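You operate a simulated robot arm through the tools that you are given. There is no shell and no other tool.

Carry out the task below with a simulated two-armed robot. There is one attempt and no reset: what you move stays moved.

JOB
The press stopped short. Set the black knob to MID, reset it and press the bearing home.
Fine: reset before the stroke; green lamp; slide out at the end.

It is judged by the outcome, as a careful person would: the job done as asked, and still so three seconds after it is handed in. It fails if anything else is knocked over, pushed out of place, dropped, spilled or broken.

ROBOT AND FRAMES
Two 7-joint arms with fingered hands on one trunk that stands fixed in place. Base frame: the origin is at the foot of the trunk, x ahead of it, y to its left, z up. Readings come in mm, rad, newtons and seconds.
The left shoulder is at [23, 269, 1072], the right one opposite. Each reaches about 1298 mm from its shoulder. Payload 5 kg a hand.
Tool frame (each hand has its own): the origin (TCP) lies between the finger pads and is the grasp point; the fingertips stand 42 mm ahead of it; z points along the fingers, y is the line along which they close. The gripper opens to 208 mm; its body begins 119 mm behind the TCP. The gripper is a hand of 4 fingers: y runs from the thumb to the fingers, the wrist lies at [0, 0, -317] in the tool frame.
Orientation is that of the tool frame in the base frame, as [roll, pitch, yaw] about the fixed x, y, z axes, in that order (R = Rz(yaw) Ry(pitch) Rx(roll)). With the fingers straight down and closing along the base's y, the tool's x points along the base's -x, its y along +y and its z along -z.

CONTROLS
- The arms move only by the tool apply_moves. It takes "left_motion", "right_motion" or both (then of equal length, played together; a hand with none holds still); each is a list of rows, each an object (a shift or turn left out is 0) with "translation": the shift along the base's x, y, z in m, a list of three; "rot": the turn, a rotation vector about the base's x, y, z in rad, a list of three. In form: [{"translation": [tx, ty, tz], "rot": [wx, wy, wz]}, ...]. A call has 1 to 20 rows; each row is the pose to reach, as a shift and turn from the pose commanded when the call began. Each row takes 0.2 s and may step no farther than 50 mm and 0.15 rad from the row before; otherwise, the whole call is refused. Where a pose cannot be reached the arm comes as near as it can. A force on the tool above 80 N (or 10 N above the force at the start of the call, whichever is more), or a blocked arm, ends the call early, and 0.2 s more pass. In this call time passes only in rows, and 0.2 s behind the last. The reply holds the time, the measured pose of the TCP, the force on the tool along the base axes, the opening and the grip force, in the units named above and with some noise, with the torque about the TCP (base axes, N m) and any sound that the robot's microphone picked up.
- Cameras (640 x 400 px; columns grow to the right, rows downward): "scene" is now at [122.8, 79.9, 1371.1]; the picture's right is [0.87, -0.49, 0.00], its down [-0.13, -0.22, -0.97] and it looks along [0.48, 0.84, -0.25] (base axes); focal length 340 px, centre (320, 200). "left" rides on the left gripper at [-93, 1, -146] in its tool frame; the picture's right is [-0.01, -1.00, 0.00], its down [0.84, -0.01, -0.54] and it looks along [0.54, -0.01, 0.84] (tool axes); focal length 280 px, centre (320, 200). "right" rides on the right gripper at [93, 1, -146] in its tool frame; the picture's right is [-0.01, 1.00, 0.00], its down [-0.84, -0.01, -0.54] and it looks along [-0.54, -0.01, 0.84] (tool axes); focal length 280 px, centre (320, 200). There is no depth. A picture from a camera that has moved, and an enlarged one, comes with that camera's place and axes in the base frame and with its lens.
- grab_frame(camera): a new picture of that camera. No time passes.
- slide_trunk(by): moves the trunk up (or, below 0, down) by that many mm; the arms and the scene camera ride with it, the base frame stays. It gives what a move gives, with no picture.
- move_fingers(finger1, finger2, finger3, thumb_bend, hand): sets how far each is bent, from 0 (flat) to 1 (curled in); at 0.3 the hand is open as for a grip, at 0.7 the pads meet at the TCP. One left out holds its place. A second passes; each finger stops where it meets its share of the squeeze, and holds until it gets a number again. It is the only way to open and close the hand. It gives what a move gives, with no picture; readings hold the bend of each and the force on the fingers (four entries, about 0 where the hand has none), thumb and palm.
- pan_tilt(pan, tilt): turns the head with the scene camera to pan (to the left, within 1.396 rad either way) and tilt (down, from -0.506 to 1.204), counted from straight ahead of the robot (the tilt from the chest, where the trunk bows). It gives what a move gives.
- inspect(camera, box): a new picture of the part [left, top, right, bottom] of that camera's present view, enlarged. No time passes.
- close_job(): hands the job in; it is judged then, once.

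Places have to be worked out from the pictures, the camera data and where the tool is seen. Open the grippers and draw the arms clear of the work before you hand the job in, unless the task says otherwise.

The tools are called after "Request:" as a command line: name --argument value ..., lists and objects as JSON in quotes. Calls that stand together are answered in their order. apply_moves: Moves the arms, as the interface text tells. Its arguments: {"type":"object","properties":{"left_motion":{"type":"array"},"right_motion":{"type":"array"}},"required":[]} The other tools are called the same way: slide_trunk (by) moves the trunk up or down; move_fingers (finger1, finger2, finger3, thumb_bend, hand) moves the fingers one by one; pan_tilt (pan, tilt) turns the head that bears the scene camera; grab_frame (camera) takes a picture; inspect (camera, box) takes an enlarged picture of a part of a camera's view; close_job () hands the job in.

At the start:

```text
clock: 0.0
left_tcp_pos: [194.9, 891.5, 1293.9]
left_orientation: [3.14, -0.001, -2.246]
left_contact_force: [0.6, -0.7, -0.1]
left_torque: [0.01, 0.0, -0.01]
left_grip_width: 208.0
left_grasp_force: 0.0
left_shape: jaw
left_bend: [0.3, 0.3, 0.3, 0.3]
left_finger forces: [0.0, 0.1, 0.0, 0.0, 0.0, 0.1]
right_tcp_pos: [414.2, 232.8, 1276.4]
right_orientation: [3.122, 0.009, -2.269]
right_contact_force: [0.0, 0.6, -0.1]
right_torque: [0.0, 0.0, -0.01]
right_grip_width: 207.8
right_grasp_force: 0.0
right_shape: jaw
right_bend: [0.3, 0.3, 0.3, 0.3]
right_finger forces: [0.0, 0.0, 0.0, 0.0, 0.0, 0.1]
trunk travel left (down, up): [-450.0, 171.0]
head pan, tilt (commanded): [1.054, 0.257]
```

scene: 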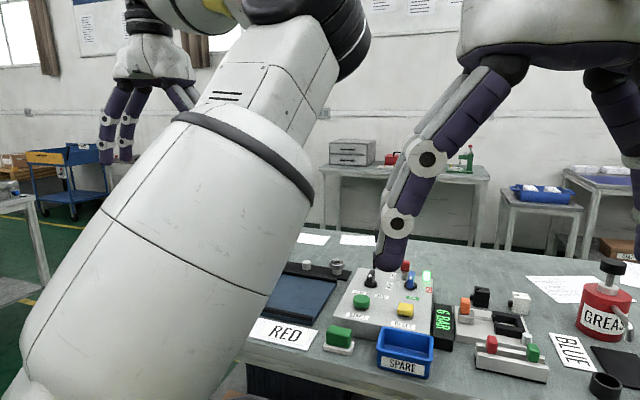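
right: 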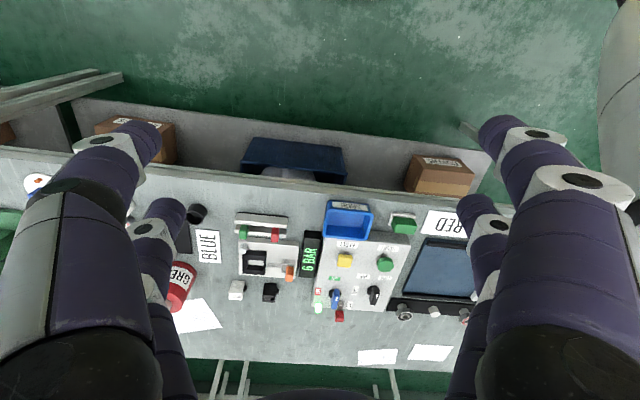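
left: 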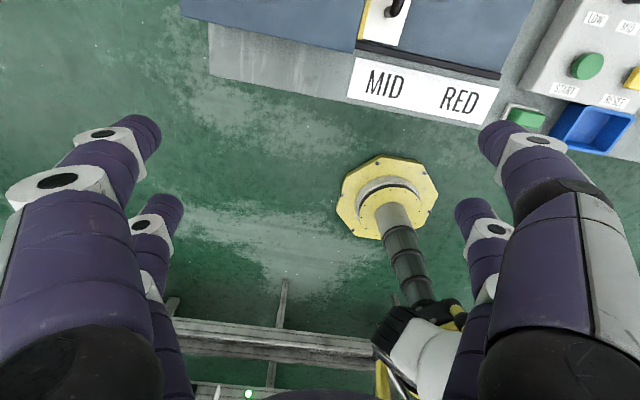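

The first pictures show a bench with a control panel (black and blue knobs, green START, yellow RESET) and a press behind the left arm. I'll look at the panel and press enlarged before moving anything.

Request:
inspect --camera "scene" --box '[320, 240, 480, 340]'

Request:
inspect --camera "right" --box '[220, 190, 420, 330]'

Request:
inspect --camera "left" --box '[330, 0, 640, 180]'

Request:
inspect --camera "scene" --box '[430, 260, 640, 400]'

```text
4.00 times, centred on (400, 290) of scene
camera zoom: at [122.8, 79.9, 1371.1], right [0.87, -0.49, 0.0], down [-0.13, -0.22, -0.97], along [0.48, 0.84, -0.25], focal length 1362 px, centre (0, -160)
```

zoom: 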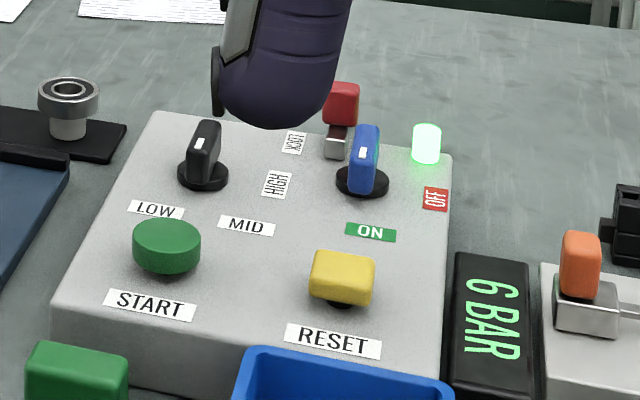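

```text
2.86 times, centred on (320, 260) of right
camera zoom: at [352.9, 159.7, 1421.9], right [-0.76, 0.65, 0.02], down [0.56, 0.63, 0.55], along [0.35, 0.42, -0.84], focal length 801 px, centre (320, 29)
```

zoom: 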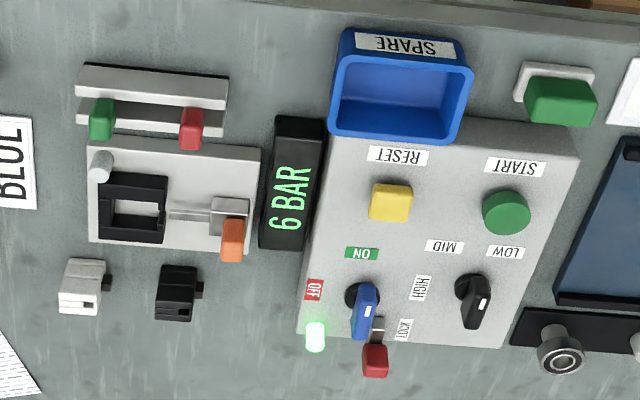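

```text
2.06 times, centred on (485, 90) of left
camera zoom: at [251.1, 966.1, 1443.0], right [0.79, -0.61, 0.0], down [-0.52, -0.66, 0.54], along [-0.33, -0.42, -0.84], focal length 579 px, centre (-21, 427)
```

zoom: 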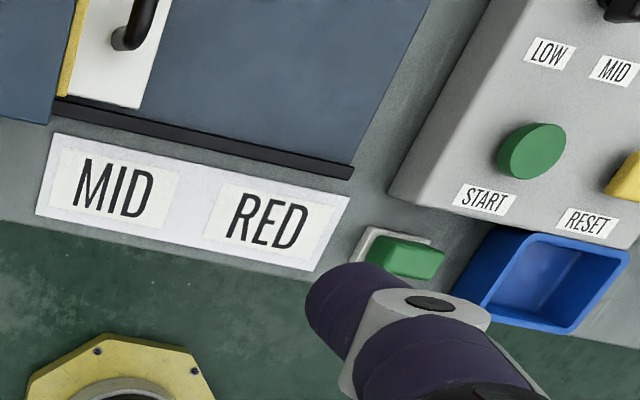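

```text
2.86 times, centred on (535, 330) of scene
camera zoom: at [122.8, 79.9, 1371.1], right [0.87, -0.49, 0.0], down [-0.13, -0.22, -0.97], along [0.48, 0.84, -0.25], focal length 973 px, centre (-294, -171)
```

zoom: 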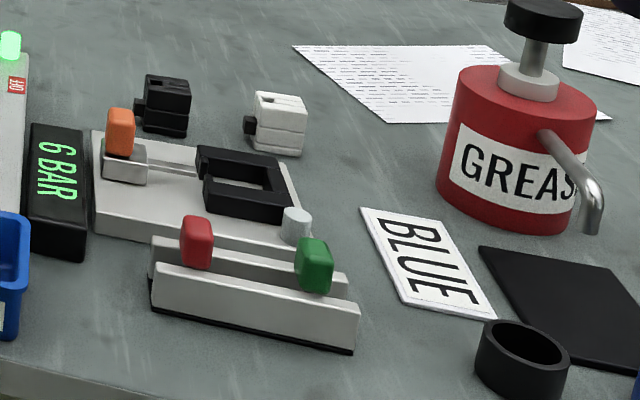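

The panel shows black knob (currently near LOW/other), blue ON/OFF valve, green lamp and 6 BAR; the press itself is hidden by the left arm. I'll pan the head left to see what's there.

Request:
pan_tilt --pan 1.38 --tilt 0.5

Request:
grab_frame --camera "scene"

```text
clock: 0.8
left_tcp_pos: [193.5, 892.0, 1295.1]
left_orientation: [-3.14, 0.0, -2.246]
left_contact_force: [-0.3, 0.0, -0.8]
left_torque: [-0.02, -0.01, -0.03]
left_grip_width: 207.4
left_grasp_force: 0.1
left_shape: jaw
left_bend: [0.3, 0.3, 0.3, 0.3]
left_finger forces: [0.0, 0.1, 0.0, 0.1, 0.1, 0.0]
right_tcp_pos: [414.0, 230.6, 1276.1]
right_orientation: [3.12, 0.011, -2.27]
right_contact_force: [-0.8, 0.8, -0.2]
right_torque: [-0.03, 0.03, 0.0]
right_grip_width: 207.8
right_grasp_force: 0.0
right_shape: jaw
right_bend: [0.3, 0.3, 0.3, 0.3]
right_finger forces: [0.0, 0.1, 0.0, 0.0, 0.1, 0.0]
trunk travel left (down, up): [-450.0, 171.0]
head pan, tilt (commanded): [1.381, 0.499]
```

```text
taken
camera scene: at [93.9, 88.1, 1348.6], right [0.98, -0.19, 0.0], down [-0.09, -0.47, -0.88], along [0.17, 0.86, -0.48], focal length 340 px, centre (320, 200)
```

scene: 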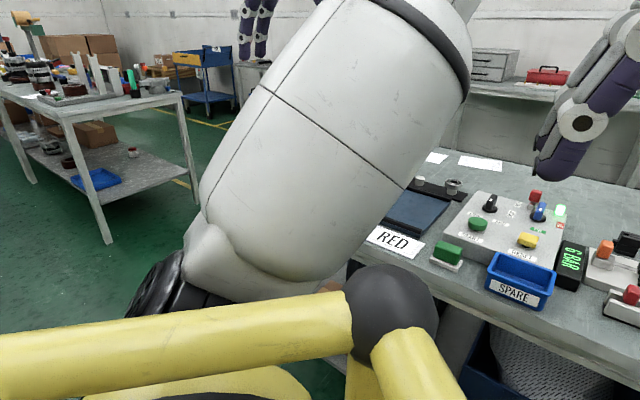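

The left upper arm hides the press, so I'll swing the left hand back toward -x, away from the bench, where the pictures show free space.

Request:
apply_moves --left_motion '[{"translation": [-0.04, 0, 0.01]}, {"translation": [-0.08, 0, 0.02]}, {"translation": [-0.12, 0, 0.03]}, {"translation": [-0.16, 0, 0.04]}, {"translation": [-0.2, 0, 0.05]}, {"translation": [-0.24, 0, 0.05]}, {"translation": [-0.28, 0, 0.05]}, {"translation": [-0.32, 0, 0.05]}]'

Request:
grab_frame --camera "scene"

Request:
grab_frame --camera "left"

```text
clock: 2.6
left_tcp_pos: [-126.4, 893.8, 1344.1]
left_orientation: [-3.14, 0.0, -2.247]
left_contact_force: [-0.5, 0.7, -1.4]
left_torque: [-0.1, 0.01, 0.0]
left_grip_width: 207.9
left_grasp_force: 0.0
left_shape: jaw
left_bend: [0.3, 0.3, 0.3, 0.3]
left_finger forces: [0.0, 0.1, 0.0, 0.0, 0.0, 0.1]
right_tcp_pos: [414.4, 230.9, 1276.1]
right_orientation: [3.124, 0.01, -2.27]
right_contact_force: [0.2, 0.8, 0.3]
right_torque: [-0.11, -0.01, -0.01]
right_grip_width: 208.0
right_grasp_force: 0.0
right_shape: jaw
right_bend: [0.3, 0.3, 0.3, 0.3]
right_finger forces: [0.0, 0.0, 0.0, 0.0, 0.0, 0.0]
trunk travel left (down, up): [-450.0, 171.0]
head pan, tilt (commanded): [1.381, 0.499]
```

```text
taken
camera scene: at [93.6, 89.0, 1348.5], right [0.98, -0.19, 0.0], down [-0.09, -0.47, -0.88], along [0.17, 0.86, -0.48], focal length 340 px, centre (320, 200)
```

scene: 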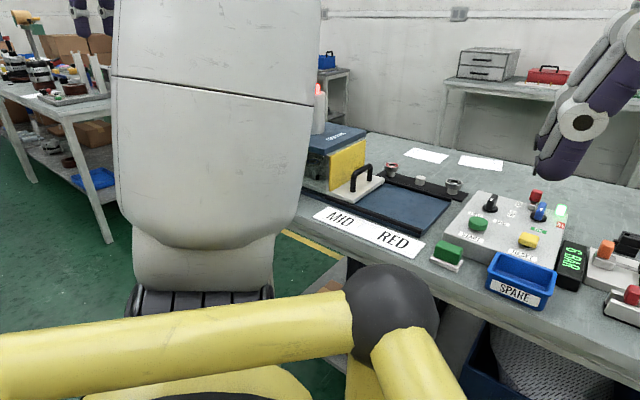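

```text
taken
camera left: at [-68.8, 968.7, 1491.6], right [0.79, -0.61, 0.0], down [-0.52, -0.66, 0.54], along [-0.33, -0.43, -0.84], focal length 280 px, centre (320, 200)
```

left: 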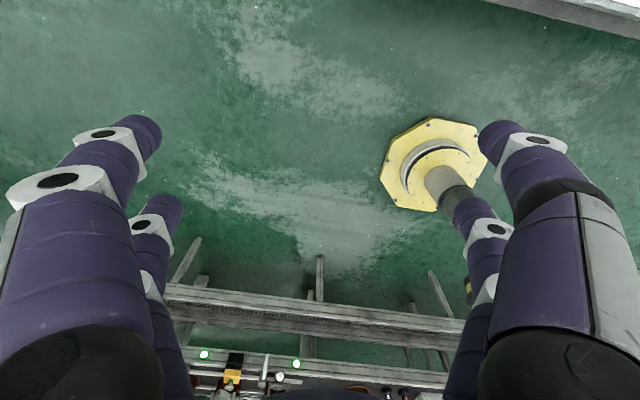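

Now the press is visible: a blue box with a yellow face, a slide with a black handle, and a red tower lamp on top. I'll zoom into it.

Request:
inspect --camera "scene" --box '[290, 70, 490, 270]'

Request:
inspect --camera "scene" --box '[430, 170, 640, 310]'

```text
2.00 times, centred on (390, 170) of scene
camera zoom: at [93.6, 89.0, 1348.5], right [0.98, -0.19, 0.0], down [-0.09, -0.47, -0.88], along [0.17, 0.86, -0.48], focal length 681 px, centre (180, 260)
```

zoom: 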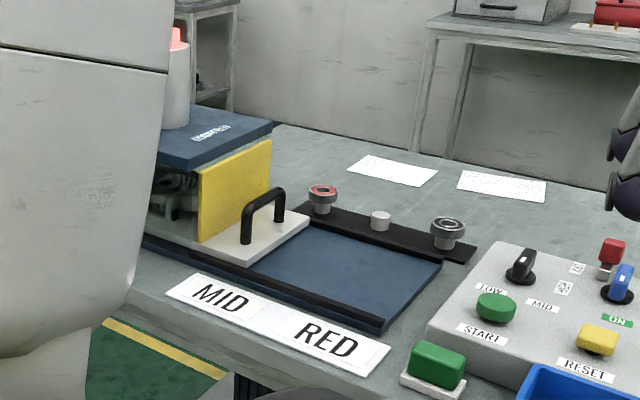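

```text
2.86 times, centred on (535, 240) of scene
camera zoom: at [93.6, 89.0, 1348.5], right [0.98, -0.19, 0.0], down [-0.09, -0.47, -0.88], along [0.17, 0.86, -0.48], focal length 973 px, centre (-294, 86)
```

zoom: 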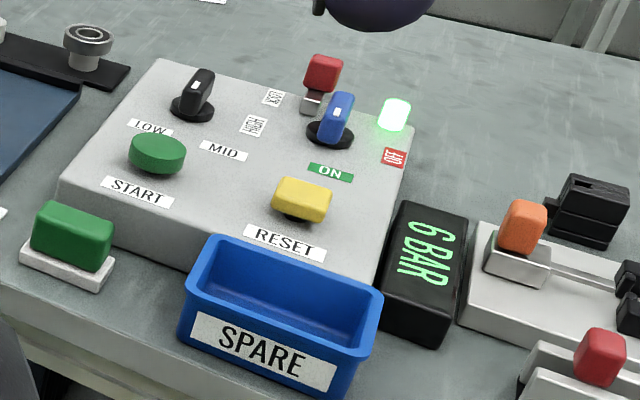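

The inspect pictures are crisp, so I'll zoom in tightly on the knobs, labels, rack and the press opening to read the states.

Request:
inspect --camera "right" --box '[320, 255, 400, 325]'

Request:
inspect --camera "scene" --box '[465, 180, 575, 250]'

Request:
inspect --camera "scene" --box '[300, 75, 400, 215]'

Request:
inspect --camera "scene" --box '[380, 150, 480, 210]'

```text
5.71 times, centred on (360, 290) of right
camera zoom: at [353.6, 159.3, 1422.9], right [-0.76, 0.66, 0.02], down [0.56, 0.63, 0.55], along [0.35, 0.42, -0.84], focal length 1602 px, centre (91, -314)
```

zoom: 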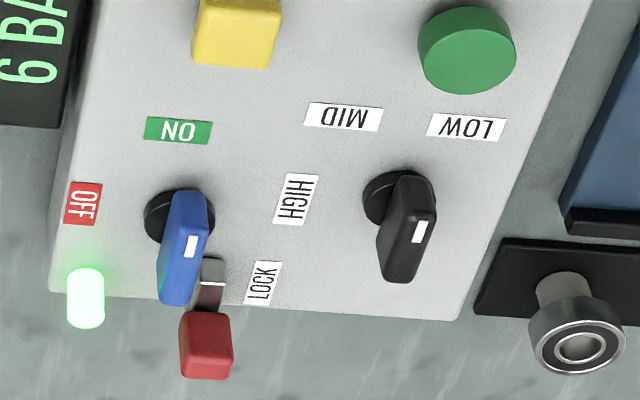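

```text
5.71 times, centred on (520, 215) of scene
camera zoom: at [93.6, 89.0, 1348.5], right [0.98, -0.19, 0.0], down [-0.09, -0.47, -0.88], along [0.17, 0.86, -0.48], focal length 1946 px, centre (-823, 114)
```

zoom: 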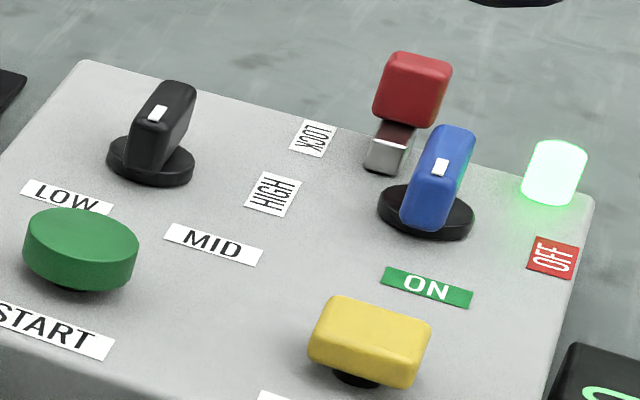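

```text
2.86 times, centred on (350, 145) of scene
camera zoom: at [93.6, 89.0, 1348.5], right [0.98, -0.19, 0.0], down [-0.09, -0.47, -0.88], along [0.17, 0.86, -0.48], focal length 973 px, centre (234, 357)
```

zoom: 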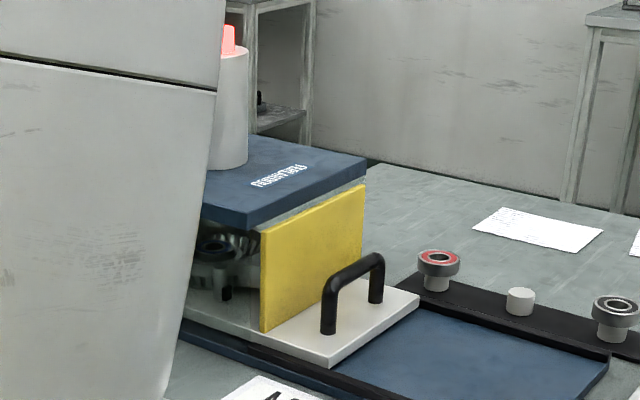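

```text
6.40 times, centred on (430, 180) of scene
camera zoom: at [93.6, 89.0, 1348.5], right [0.98, -0.19, 0.0], down [-0.09, -0.47, -0.88], along [0.17, 0.86, -0.48], focal length 2179 px, centre (-384, 328)
```

zoom: 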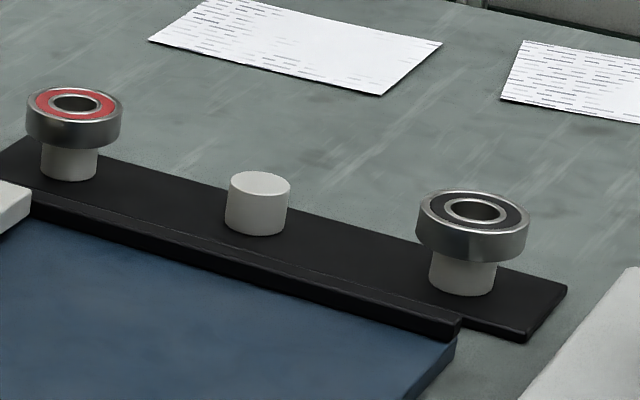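

The black knob seems to point toward LOW and the bearing in the press isn't yet clearly visible. I'll draw the left arm further back and bring the right-hand camera nearer over the bench (staying high) to look at the panel and into the press.

Request:
apply_moves --left_motion '[{"translation": [-0.04, -0.02, 0]}, {"translation": [-0.08, -0.04, 0]}, {"translation": [-0.12, -0.06, 0]}, {"translation": [-0.16, -0.08, 0]}, {"translation": [-0.2, -0.1, 0]}, {"translation": [-0.24, -0.12, 0]}]' --right_motion '[{"translation": [0.01, 0.04, 0]}, {"translation": [0.02, 0.08, 0]}, {"translation": [0.03, 0.12, 0]}, {"translation": [0.04, 0.16, 0]}, {"translation": [0.05, 0.2, 0]}, {"translation": [0.05, 0.24, 0]}]'

Request:
grab_frame --camera "scene"

Request:
grab_frame --camera "right"

```text
clock: 3.3
left_tcp_pos: [-213.2, 848.1, 1348.1]
left_orientation: [-3.14, 0.003, -2.245]
left_contact_force: [-2.2, -0.8, -0.4]
left_torque: [0.16, -0.36, 0.0]
left_grip_width: 207.9
left_grasp_force: 0.0
left_shape: jaw
left_bend: [0.3, 0.3, 0.3, 0.3]
left_finger forces: [0.0, 0.0, 0.0, 0.0, 0.1, 0.1]
left hand out of reach, approached as far as the arm can: row 3
right_tcp_pos: [520.5, 214.4, 1341.4]
right_orientation: [3.019, 0.086, -2.415]
right_contact_force: [-1.5, -0.2, 1.9]
right_torque: [-0.03, -0.22, -0.04]
right_grip_width: 208.0
right_grasp_force: 0.1
right_shape: jaw
right_bend: [0.3, 0.3, 0.3, 0.3]
right_finger forces: [0.0, 0.0, 0.0, 0.0, 0.1, 0.0]
right hand out of reach, approached as far as the arm can: row 3
trunk travel left (down, up): [-450.0, 171.0]
head pan, tilt (commanded): [1.381, 0.499]
stopped in row 3 (right hand): the arm was blocked; the commanded pose is now the measured one
```

```text
taken
camera scene: at [91.5, 87.3, 1349.0], right [0.98, -0.19, 0.0], down [-0.09, -0.47, -0.88], along [0.17, 0.86, -0.48], focal length 340 px, centre (320, 200)
```

scene: 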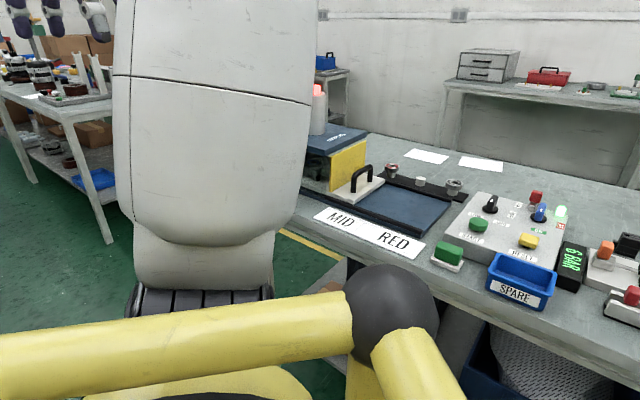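

```text
taken
camera right: at [453.0, 134.1, 1479.3], right [-0.66, 0.75, 0.12], down [0.64, 0.47, 0.61], along [0.39, 0.47, -0.79], focal length 280 px, centre (320, 200)
```

right: 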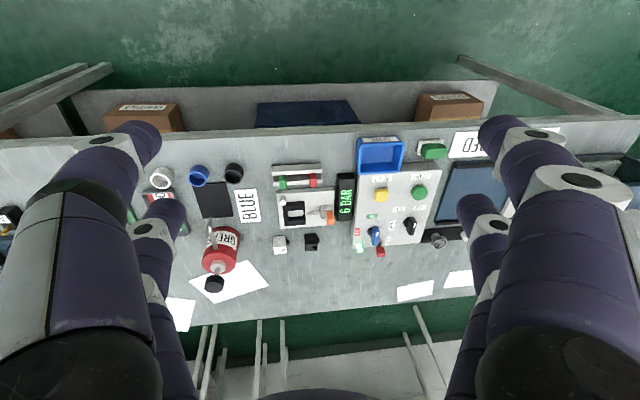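

Both arms hit reach limits at that height, so the left arm is the one for this work. I'll park the right hand back toward its own side and bring the left hand over the bench in front of the panel at a high, safe z to use its camera.

Request:
apply_moves --left_motion '[{"translation": [0.045, -0.005, 0]}, {"translation": [0.09, -0.01, 0]}, {"translation": [0.135, -0.02, 0]}, {"translation": [0.18, -0.03, 0]}, {"translation": [0.225, -0.045, -0.01]}, {"translation": [0.27, -0.06, -0.02]}, {"translation": [0.315, -0.075, -0.03]}, {"translation": [0.36, -0.09, -0.04]}, {"translation": [0.405, -0.105, -0.05]}, {"translation": [0.45, -0.12, -0.06]}, {"translation": [0.495, -0.135, -0.07]}, {"translation": [0.54, -0.15, -0.08]}, {"translation": [0.585, -0.165, -0.09]}]' --right_motion '[{"translation": [-0.01, -0.02, 0]}, {"translation": [-0.02, -0.04, 0]}, {"translation": [-0.03, -0.06, -0.01]}, {"translation": [-0.04, -0.08, -0.02]}, {"translation": [-0.05, -0.1, -0.03]}, {"translation": [-0.06, -0.12, -0.04]}, {"translation": [-0.07, -0.14, -0.05]}, {"translation": [-0.08, -0.16, -0.05]}, {"translation": [-0.09, -0.18, -0.05]}, {"translation": [-0.1, -0.2, -0.05]}, {"translation": [-0.11, -0.22, -0.05]}, {"translation": [-0.12, -0.24, -0.05]}, {"translation": [-0.13, -0.26, -0.05]}]'

Request:
grab_frame --camera "scene"

Request:
grab_frame --camera "left"

```text
clock: 6.3
left_tcp_pos: [348.6, 713.7, 1236.9]
left_orientation: [-3.09, -0.045, -2.187]
left_contact_force: [-0.3, 0.2, 0.6]
left_torque: [-0.09, -0.05, 0.01]
left_grip_width: 208.0
left_grasp_force: 0.1
left_shape: jaw
left_bend: [0.3, 0.3, 0.3, 0.3]
left_finger forces: [0.0, 0.0, 0.0, 0.0, 0.0, 0.0]
right_tcp_pos: [394.0, -44.5, 1291.1]
right_orientation: [3.021, 0.085, -2.414]
right_contact_force: [0.2, 0.8, -0.3]
right_torque: [-0.08, -0.05, -0.01]
right_grip_width: 208.1
right_grasp_force: 0.0
right_shape: jaw
right_bend: [0.3, 0.3, 0.3, 0.3]
right_finger forces: [0.0, 0.0, 0.0, 0.0, 0.0, 0.0]
trunk travel left (down, up): [-450.0, 171.0]
head pan, tilt (commanded): [1.381, 0.499]
stopped in row 13 (left hand): the arm was blocked; the commanded pose is now the measured one
```

```text
taken
camera scene: at [93.5, 88.5, 1348.7], right [0.98, -0.19, 0.0], down [-0.09, -0.47, -0.88], along [0.17, 0.86, -0.48], focal length 340 px, centre (320, 200)
```

scene: 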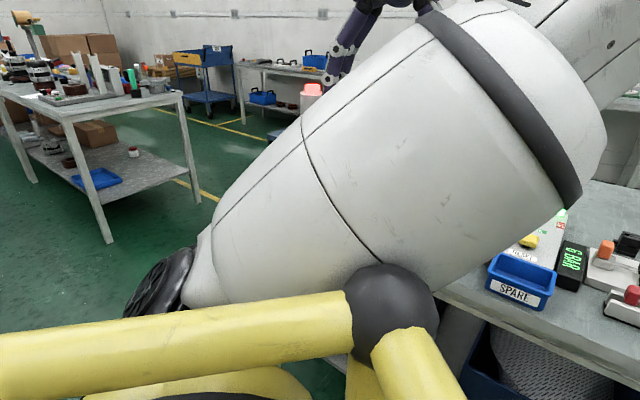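

```text
taken
camera left: at [399.4, 801.7, 1380.2], right [0.83, -0.56, 0.05], down [-0.48, -0.66, 0.58], along [-0.29, -0.5, -0.82], focal length 280 px, centre (320, 200)
```

left: 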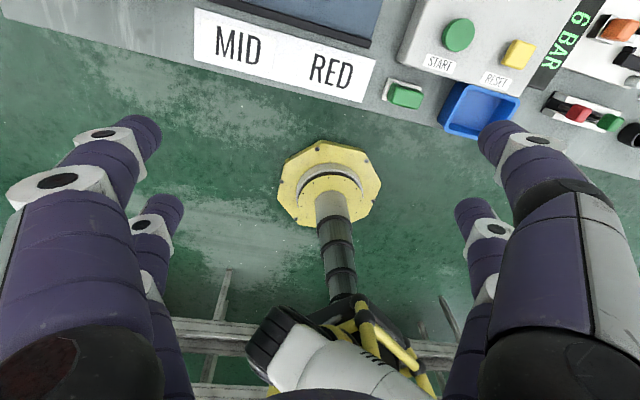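

The left arm is cramped by being so high relative to its shoulder. I'll raise the trunk so that the shoulder and the scene camera sit higher, and the arm can work more naturally downward.

Request:
slide_trunk --by 165

Request:
grab_frame --camera "scene"

Request:
grab_frame --camera "left"

```text
clock: 8.2
left_tcp_pos: [350.6, 712.9, 1403.2]
left_orientation: [-3.092, -0.044, -2.189]
left_contact_force: [0.3, 0.2, 0.3]
left_torque: [-0.04, 0.06, -0.01]
left_grip_width: 207.7
left_grasp_force: 0.2
left_shape: jaw
left_bend: [0.3, 0.3, 0.3, 0.3]
left_finger forces: [0.0, 0.0, 0.0, 0.0, 0.0, 0.0]
right_tcp_pos: [395.0, -44.7, 1455.2]
right_orientation: [3.02, 0.085, -2.416]
right_contact_force: [-0.7, 0.3, 0.3]
right_torque: [0.0, 0.04, -0.01]
right_grip_width: 207.8
right_grasp_force: 0.0
right_shape: jaw
right_bend: [0.3, 0.3, 0.3, 0.3]
right_finger forces: [0.0, 0.0, 0.0, 0.0, 0.0, 0.0]
trunk travel left (down, up): [-615.0, 6.0]
head pan, tilt (commanded): [1.381, 0.499]
```

```text
taken
camera scene: at [88.5, 88.1, 1514.2], right [0.98, -0.19, 0.0], down [-0.09, -0.47, -0.88], along [0.17, 0.86, -0.48], focal length 340 px, centre (320, 200)
```

scene: 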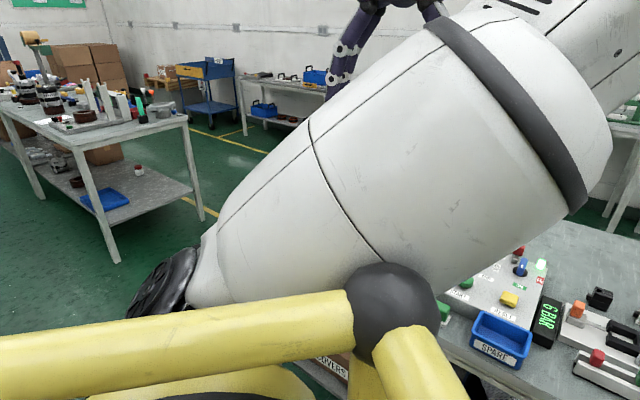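

```text
taken
camera left: at [401.7, 799.5, 1545.7], right [0.82, -0.56, 0.05], down [-0.49, -0.66, 0.57], along [-0.29, -0.5, -0.82], focal length 280 px, centre (320, 200)
```

left: 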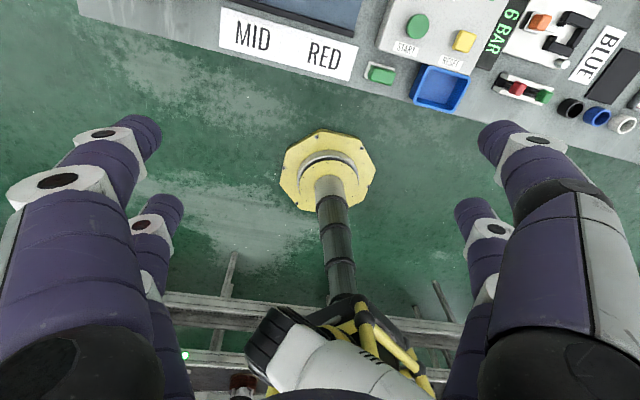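

The raised trunk gives a better overview. I'll bring the left hand down and out to above the far side of the panel (fingertips well above the knobs), squaring it with the bench so its camera looks back down at the panel.

Request:
apply_moves --left_motion '[{"translation": [0.03, 0.003, -0.025], "rot": [0.006, 0.001, -0.022]}, {"translation": [0.06, 0.006, -0.05], "rot": [0.012, 0.001, -0.045]}, {"translation": [0.09, 0.009, -0.075], "rot": [0.018, 0.002, -0.067]}, {"translation": [0.12, 0.012, -0.1], "rot": [0.024, 0.003, -0.09]}, {"translation": [0.15, 0.015, -0.125], "rot": [0.03, 0.003, -0.112]}, {"translation": [0.18, 0.018, -0.15], "rot": [0.036, 0.004, -0.135]}, {"translation": [0.21, 0.021, -0.175], "rot": [0.042, 0.004, -0.157]}, {"translation": [0.24, 0.024, -0.195], "rot": [0.048, 0.005, -0.18]}, {"translation": [0.27, 0.027, -0.215], "rot": [0.054, 0.006, -0.202]}, {"translation": [0.3, 0.03, -0.235], "rot": [0.06, 0.006, -0.225]}, {"translation": [0.33, 0.032, -0.255], "rot": [0.066, 0.007, -0.247]}]'

Request:
grab_frame --camera "scene"

Request:
grab_frame --camera "left"

```text
clock: 10.6
left_tcp_pos: [680.9, 744.7, 1148.9]
left_orientation: [3.14, 0.0, -2.435]
left_contact_force: [0.7, 0.6, 0.3]
left_torque: [-0.1, -0.01, 0.02]
left_grip_width: 208.0
left_grasp_force: 0.1
left_shape: jaw
left_bend: [0.3, 0.3, 0.3, 0.3]
left_finger forces: [0.0, 0.1, 0.0, 0.0, 0.1, 0.0]
right_tcp_pos: [395.3, -43.9, 1455.3]
right_orientation: [3.018, 0.085, -2.416]
right_contact_force: [0.3, -0.5, -0.1]
right_torque: [-0.02, 0.06, 0.01]
right_grip_width: 208.4
right_grasp_force: 0.1
right_shape: jaw
right_bend: [0.3, 0.3, 0.3, 0.3]
right_finger forces: [0.1, 0.1, 0.1, 0.0, 0.0, 0.1]
trunk travel left (down, up): [-615.0, 6.0]
head pan, tilt (commanded): [1.381, 0.499]
```

```text
taken
camera scene: at [88.7, 88.2, 1514.3], right [0.98, -0.19, 0.0], down [-0.09, -0.47, -0.88], along [0.17, 0.86, -0.48], focal length 340 px, centre (320, 200)
```

scene: 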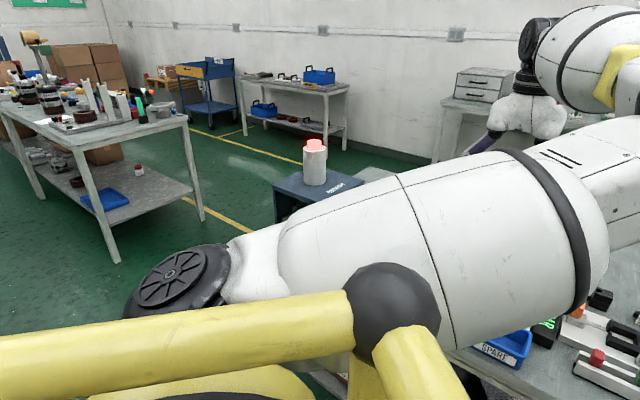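

```text
taken
camera left: at [751.5, 806.7, 1296.1], right [0.66, -0.75, 0.0], down [-0.63, -0.56, 0.54], along [-0.4, -0.36, -0.84], focal length 280 px, centre (320, 200)
```

left: 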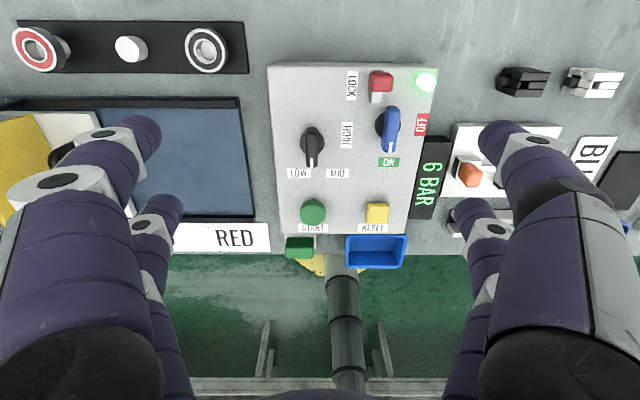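

Now the left camera looks nicely down on the panel and is squared with it. I'll zoom in on the panel and the press side.

Request:
inspect --camera "left" --box '[260, 55, 450, 175]'

Request:
inspect --camera "left" --box '[270, 170, 430, 275]'

Request:
inspect --camera "left" --box '[0, 10, 270, 180]'

```text
3.33 times, centred on (355, 115) of left
camera zoom: at [751.5, 806.7, 1296.1], right [0.66, -0.75, 0.0], down [-0.63, -0.56, 0.54], along [-0.4, -0.36, -0.84], focal length 935 px, centre (203, 483)
```

zoom: 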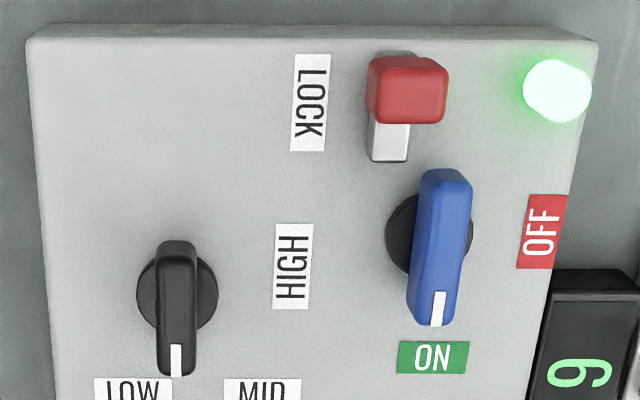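

```text
3.81 times, centred on (350, 222) of left
camera zoom: at [751.5, 806.7, 1296.1], right [0.66, -0.75, 0.0], down [-0.63, -0.56, 0.54], along [-0.4, -0.36, -0.84], focal length 1068 px, centre (206, 114)
```

zoom: 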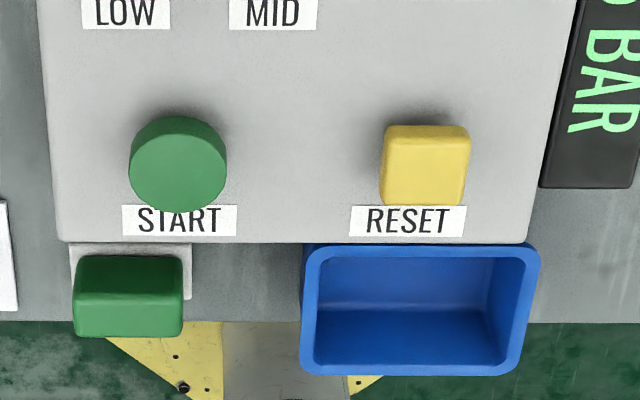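

```text
2.35 times, centred on (135, 95) of left
camera zoom: at [751.5, 806.7, 1296.1], right [0.66, -0.75, 0.0], down [-0.63, -0.56, 0.54], along [-0.4, -0.36, -0.84], focal length 660 px, centre (755, 447)
```

zoom: 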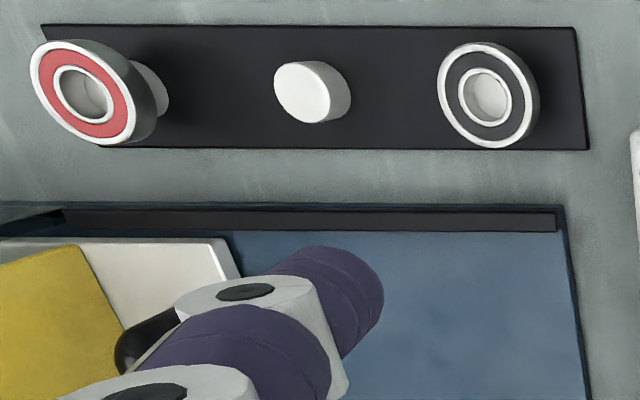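

The black knob's mark points straight to the front and the blue valve's mark points at ON. I'll shift the left hand left along the bench (a little higher) to inspect the press, handle and slide from above.

Request:
apply_moves --left_motion '[{"translation": [-0.03, 0.035, 0.01]}, {"translation": [-0.06, 0.07, 0.02]}, {"translation": [-0.09, 0.105, 0.03]}, {"translation": [-0.12, 0.14, 0.04]}, {"translation": [-0.15, 0.173, 0.05]}]'

Request:
grab_frame --camera "scene"

Request:
grab_frame --camera "left"

```text
clock: 11.8
left_tcp_pos: [530.9, 917.3, 1198.8]
left_orientation: [-3.141, 0.0, -2.436]
left_contact_force: [0.5, 0.7, 0.0]
left_torque: [-0.08, 0.03, 0.02]
left_grip_width: 207.9
left_grasp_force: 0.1
left_shape: jaw
left_bend: [0.3, 0.3, 0.3, 0.3]
left_finger forces: [0.0, 0.2, 0.0, 0.1, 0.0, 0.0]
right_tcp_pos: [393.4, -43.5, 1456.6]
right_orientation: [3.022, 0.086, -2.416]
right_contact_force: [-0.5, 1.1, -0.1]
right_torque: [-0.12, -0.18, -0.02]
right_grip_width: 208.3
right_grasp_force: 0.1
right_shape: jaw
right_bend: [0.3, 0.3, 0.3, 0.3]
right_finger forces: [0.0, 0.0, 0.0, 0.0, 0.1, 0.0]
trunk travel left (down, up): [-615.0, 6.0]
head pan, tilt (commanded): [1.381, 0.499]
```

```text
taken
camera scene: at [87.0, 89.2, 1514.5], right [0.98, -0.19, 0.0], down [-0.09, -0.47, -0.88], along [0.17, 0.86, -0.48], focal length 340 px, centre (320, 200)
```

scene: 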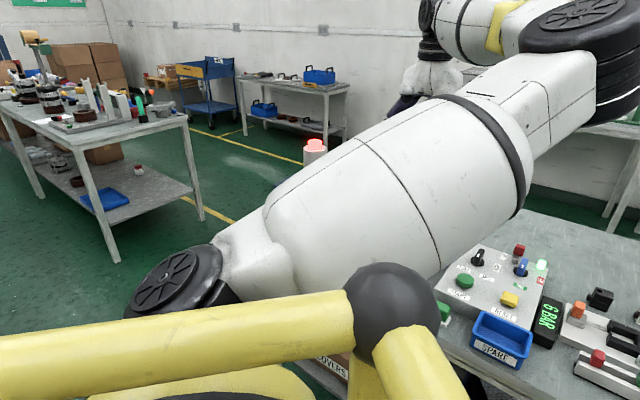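

```text
taken
camera left: at [601.5, 980.4, 1346.2], right [0.66, -0.75, 0.0], down [-0.63, -0.56, 0.54], along [-0.4, -0.36, -0.84], focal length 280 px, centre (320, 200)
```

left: 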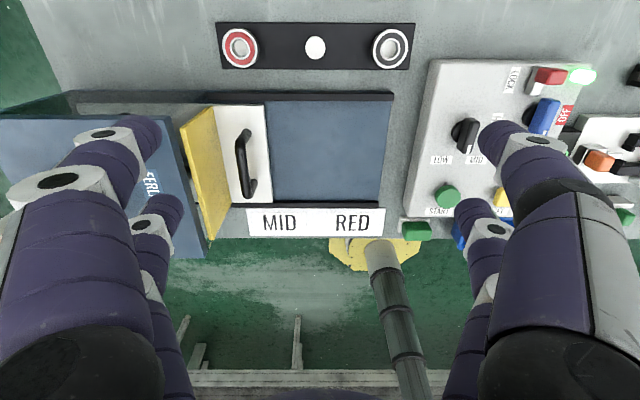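

The handle, slide plate, yellow guard and press are visible. I'll zoom in on them.

Request:
inspect --camera "left" --box '[160, 80, 410, 245]'

Request:
inspect --camera "left" --box '[0, 60, 270, 230]'

Request:
inspect --camera "left" --box '[400, 60, 500, 220]'

Request:
grab_frame --camera "right"

```text
2.42 times, centred on (285, 162) of left
camera zoom: at [601.5, 980.4, 1346.2], right [0.66, -0.75, 0.0], down [-0.63, -0.56, 0.54], along [-0.4, -0.36, -0.84], focal length 680 px, centre (405, 291)
```

zoom: 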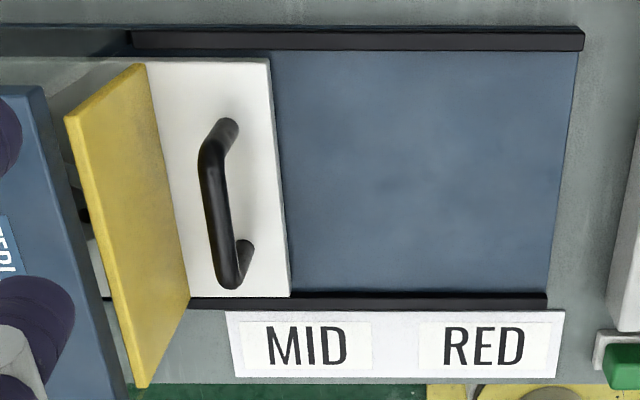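

```text
2.35 times, centred on (135, 145) of left
camera zoom: at [601.5, 980.4, 1346.2], right [0.66, -0.75, 0.0], down [-0.63, -0.56, 0.54], along [-0.4, -0.36, -0.84], focal length 660 px, centre (755, 329)
```

zoom: 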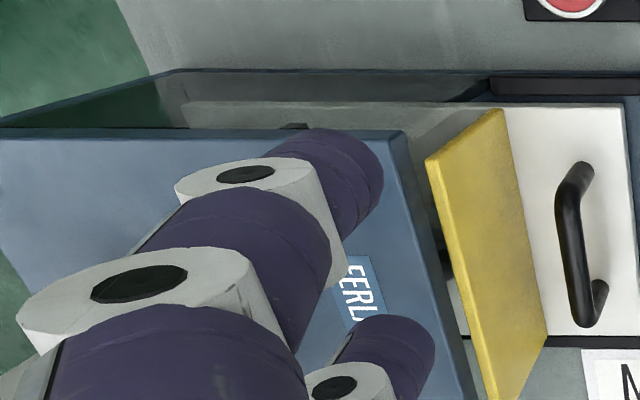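

```text
2.50 times, centred on (450, 140) of left
camera zoom: at [601.5, 980.4, 1346.2], right [0.66, -0.75, 0.0], down [-0.63, -0.56, 0.54], along [-0.4, -0.36, -0.84], focal length 701 px, centre (-5, 350)
```

zoom: 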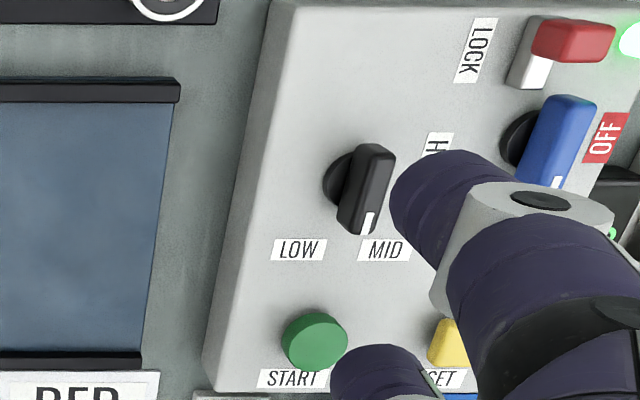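

```text
taken
camera right: at [324.8, -124.0, 1594.0], right [-0.66, 0.75, 0.12], down [0.64, 0.47, 0.6], along [0.39, 0.47, -0.79], focal length 280 px, centre (320, 200)
```

right: 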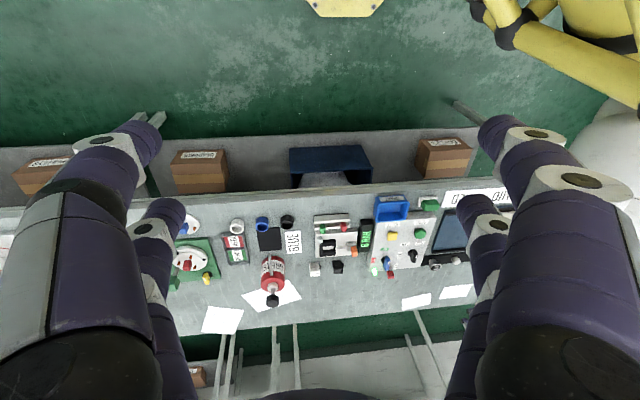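

The slide with handle and yellow guard is in at the press. To look inside the press from the robot's side, I'll draw the left hand back over the bench's front edge and pitch it so that its camera looks forward into the press, staying clear of the lamp tower.

Request:
apply_moves --left_motion '[{"translation": [-0.04, -0.03, 0], "rot": [0.0657, -0.0754, 0]}, {"translation": [-0.08, -0.06, 0], "rot": [0.131, -0.151, 0]}, {"translation": [-0.12, -0.09, 0], "rot": [0.223, -0.256, 0]}, {"translation": [-0.16, -0.11, 0], "rot": [0.315, -0.362, 0]}, {"translation": [-0.195, -0.125, -0.01], "rot": [0.407, -0.468, 0]}, {"translation": [-0.23, -0.13, -0.02], "rot": [0.499, -0.573, 0]}, {"translation": [-0.26, -0.125, -0.04], "rot": [0.591, -0.679, 0]}, {"translation": [-0.29, -0.115, -0.06], "rot": [0.683, -0.784, 0]}, {"translation": [-0.315, -0.1, -0.075], "rot": [0.775, -0.89, 0]}, {"translation": [-0.335, -0.09, -0.09], "rot": [0.867, -0.996, 0]}, {"translation": [-0.351, -0.077, -0.099], "rot": [0.959, -1.101, 0]}, {"translation": [-0.351, -0.077, -0.099], "rot": [1.031, -1.184, 0]}]'

Request:
grab_frame --camera "scene"

Request:
grab_frame --camera "left"

```text
clock: 13.5
left_tcp_pos: [297.7, 761.8, 1157.2]
left_orientation: [3.106, 0.561, -2.344]
left_contact_force: [0.3, -1.0, 2.1]
left_torque: [-0.03, 0.14, 0.04]
left_grip_width: 207.9
left_grasp_force: 0.2
left_shape: jaw
left_bend: [0.3, 0.3, 0.3, 0.3]
left_finger forces: [0.1, 0.0, 0.0, 0.0, 0.0, 0.0]
left hand out of reach, approached as far as the arm can: row 6, 7, 8
right_tcp_pos: [394.3, -44.4, 1455.5]
right_orientation: [3.022, 0.087, -2.417]
right_contact_force: [0.6, -1.3, -0.7]
right_torque: [0.14, 0.16, 0.02]
right_grip_width: 208.1
right_grasp_force: 0.0
right_shape: jaw
right_bend: [0.3, 0.3, 0.3, 0.3]
right_finger forces: [0.0, 0.0, 0.1, 0.1, 0.0, 0.0]
trunk travel left (down, up): [-615.0, 6.0]
head pan, tilt (commanded): [1.381, 0.499]
stopped in row 8 (left hand): the arm was blocked; the commanded pose is now the measured one
```

```text
taken
camera scene: at [88.4, 86.9, 1514.4], right [0.98, -0.19, 0.0], down [-0.09, -0.47, -0.88], along [0.17, 0.86, -0.48], focal length 340 px, centre (320, 200)
```

scene: 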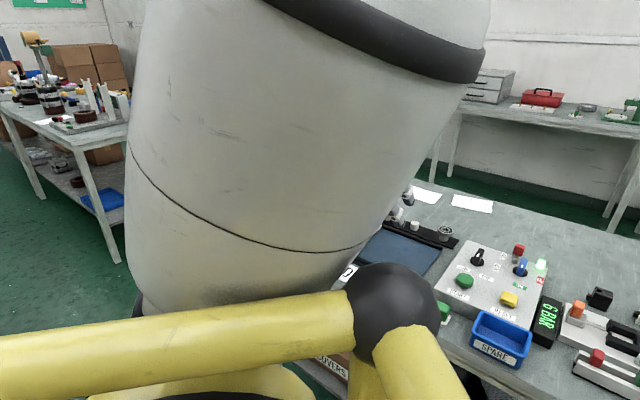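

```text
taken
camera left: at [301.5, 761.2, 1331.9], right [0.74, -0.68, -0.02], down [-0.68, -0.74, 0.01], along [-0.02, 0.01, -1.0], focal length 280 px, centre (320, 200)
```

left: 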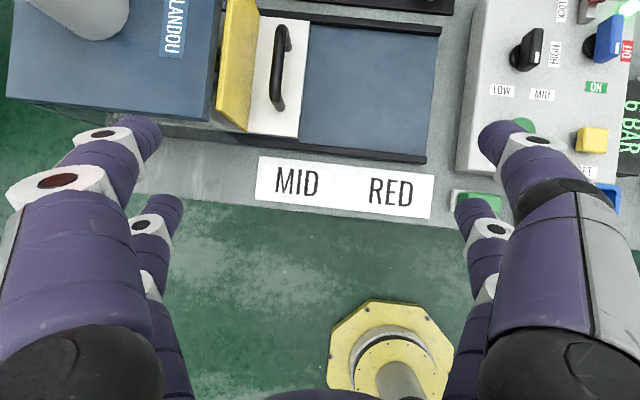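

The arm folds too far to pitch like that. The present straight-down view is still useful, so I'll zoom in on the press, slide and panel from here.

Request:
inspect --camera "left" --box '[0, 0, 310, 195]'

Request:
inspect --camera "left" --box '[450, 0, 640, 120]'

Request:
inspect --camera "scene" --box '[430, 220, 590, 370]'

```text
2.05 times, centred on (155, 98) of left
camera zoom: at [301.5, 761.2, 1331.9], right [0.74, -0.68, -0.02], down [-0.68, -0.74, 0.01], along [-0.02, 0.01, -1.0], focal length 575 px, centre (658, 410)
```

zoom: 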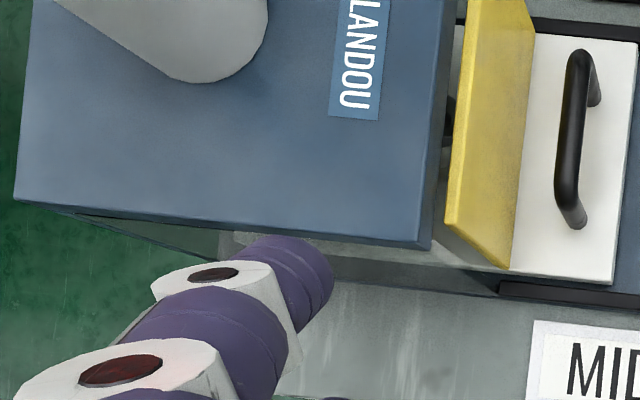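

```text
3.33 times, centred on (545, 60) of left
camera zoom: at [301.5, 761.2, 1331.9], right [0.74, -0.68, -0.02], down [-0.68, -0.74, 0.01], along [-0.02, 0.01, -1.0], focal length 935 px, centre (-430, 667)
```

zoom: 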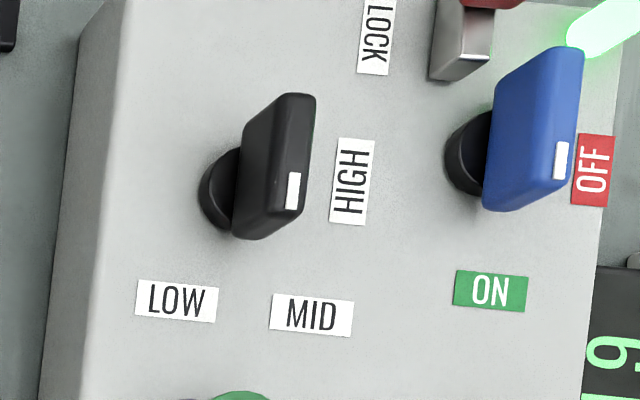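

```text
2.67 times, centred on (510, 295) of scene
camera zoom: at [88.4, 86.9, 1514.4], right [0.98, -0.19, 0.0], down [-0.09, -0.47, -0.88], along [0.17, 0.86, -0.48], focal length 908 px, centre (-187, -53)
```

zoom: 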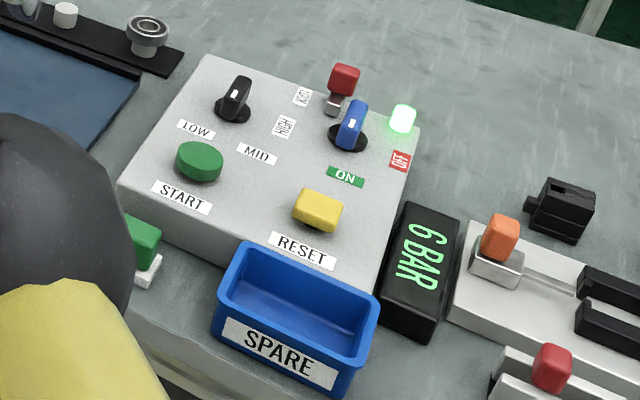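

From these views the knob's mark points straight to the front (0°), with LOW label front-left and MID front-right; the knob centre is about (639, 722) with its bar top at z≈957. I'll move the hand, keeping this tilt, so its camera looks straight down on the knob for a parallax-free reading.

Request:
apply_moves --left_motion '[{"translation": [0.042, -0.005, 0.01]}, {"translation": [0.084, -0.01, 0.02]}, {"translation": [0.126, -0.015, 0.02]}, {"translation": [0.168, -0.02, 0.02]}, {"translation": [0.21, -0.025, 0.02]}, {"translation": [0.252, -0.03, 0.02]}, {"translation": [0.294, -0.035, 0.02]}, {"translation": [0.337, -0.039, 0.02]}]'

Request:
grab_frame --camera "left"

Request:
grab_frame --camera "scene"

```text
clock: 14.2
left_tcp_pos: [364.9, 774.2, 1128.4]
left_orientation: [-3.056, 0.473, -2.194]
left_contact_force: [-0.7, 0.0, 0.0]
left_torque: [-0.04, -0.08, -0.03]
left_grip_width: 207.9
left_grasp_force: 0.1
left_shape: jaw
left_bend: [0.3, 0.3, 0.3, 0.3]
left_finger forces: [0.0, 0.1, 0.1, 0.0, 0.1, 0.0]
right_tcp_pos: [393.3, -43.4, 1456.0]
right_orientation: [3.021, 0.087, -2.416]
right_contact_force: [-1.5, 0.8, 0.9]
right_torque: [-0.1, -0.19, -0.05]
right_grip_width: 207.9
right_grasp_force: 0.1
right_shape: jaw
right_bend: [0.3, 0.3, 0.3, 0.3]
right_finger forces: [0.0, 0.0, 0.0, 0.1, 0.1, 0.0]
trunk travel left (down, up): [-615.0, 6.0]
head pan, tilt (commanded): [1.381, 0.499]
stopped in row 3 (left hand): the arm was blocked; the commanded pose is now the measured one
```

```text
taken
camera left: at [363.9, 795.6, 1302.3], right [0.79, -0.6, 0.08], down [-0.61, -0.79, 0.1], along [0.01, -0.13, -0.99], focal length 280 px, centre (320, 200)
```

left: 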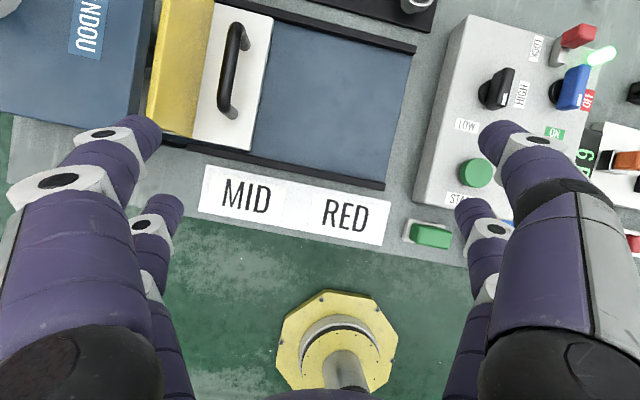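

```text
taken
camera scene: at [86.8, 88.6, 1514.5], right [0.98, -0.19, 0.0], down [-0.09, -0.47, -0.88], along [0.17, 0.86, -0.48], focal length 340 px, centre (320, 200)
```

scene: 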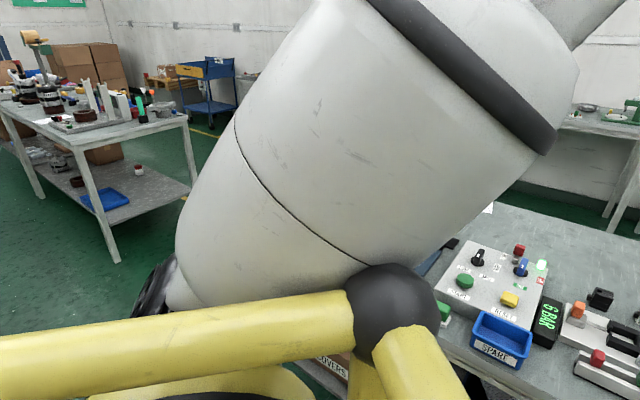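

The tilted pose keeps running into an arm limit. I'll untilt the hand back to vertical while moving it outward, the way that worked before.

Request:
apply_moves --left_motion '[{"translation": [0.015, 0.01, 0.01], "rot": [-0.036, 0.048, -0.028]}, {"translation": [0.035, 0.02, 0.02], "rot": [-0.073, 0.096, -0.055]}, {"translation": [0.065, 0.03, 0.03], "rot": [-0.11, 0.144, -0.083]}, {"translation": [0.095, 0.04, 0.04], "rot": [-0.146, 0.192, -0.111]}, {"translation": [0.13, 0.05, 0.045], "rot": [-0.182, 0.24, -0.139]}, {"translation": [0.165, 0.06, 0.05], "rot": [-0.219, 0.288, -0.166]}, {"translation": [0.195, 0.07, 0.05], "rot": [-0.256, 0.336, -0.194]}, {"translation": [0.23, 0.075, 0.05], "rot": [-0.292, 0.384, -0.222]}]'

Request:
grab_frame --camera "left"

```text
clock: 16.0
left_tcp_pos: [597.5, 848.2, 1179.7]
left_orientation: [3.139, -0.005, -2.445]
left_contact_force: [0.2, 1.1, 0.4]
left_torque: [-0.13, 0.0, -0.03]
left_grip_width: 208.3
left_grasp_force: 0.1
left_shape: jaw
left_bend: [0.3, 0.3, 0.3, 0.3]
left_finger forces: [0.0, 0.0, 0.1, 0.0, 0.0, 0.0]
right_tcp_pos: [395.1, -42.4, 1455.1]
right_orientation: [3.022, 0.086, -2.416]
right_contact_force: [-0.6, 0.2, -0.6]
right_torque: [-0.06, 0.13, 0.02]
right_grip_width: 207.9
right_grasp_force: 0.1
right_shape: jaw
right_bend: [0.3, 0.3, 0.3, 0.3]
right_finger forces: [0.0, 0.1, 0.1, 0.0, 0.1, 0.0]
trunk travel left (down, up): [-615.0, 6.0]
head pan, tilt (commanded): [1.381, 0.499]
```

```text
taken
camera left: at [669.2, 910.7, 1326.6], right [0.65, -0.76, 0.0], down [-0.64, -0.55, 0.54], along [-0.41, -0.35, -0.84], focal length 280 px, centre (320, 200)
```

left: 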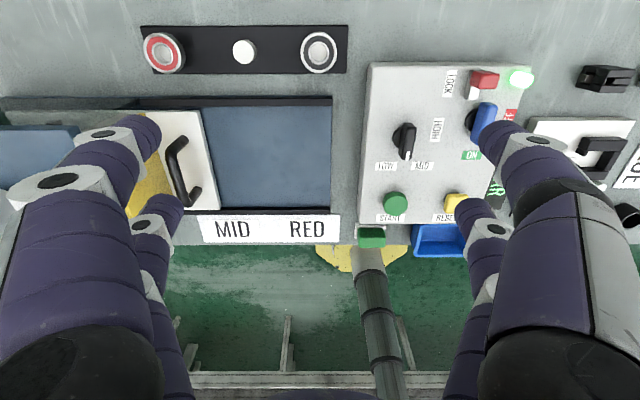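

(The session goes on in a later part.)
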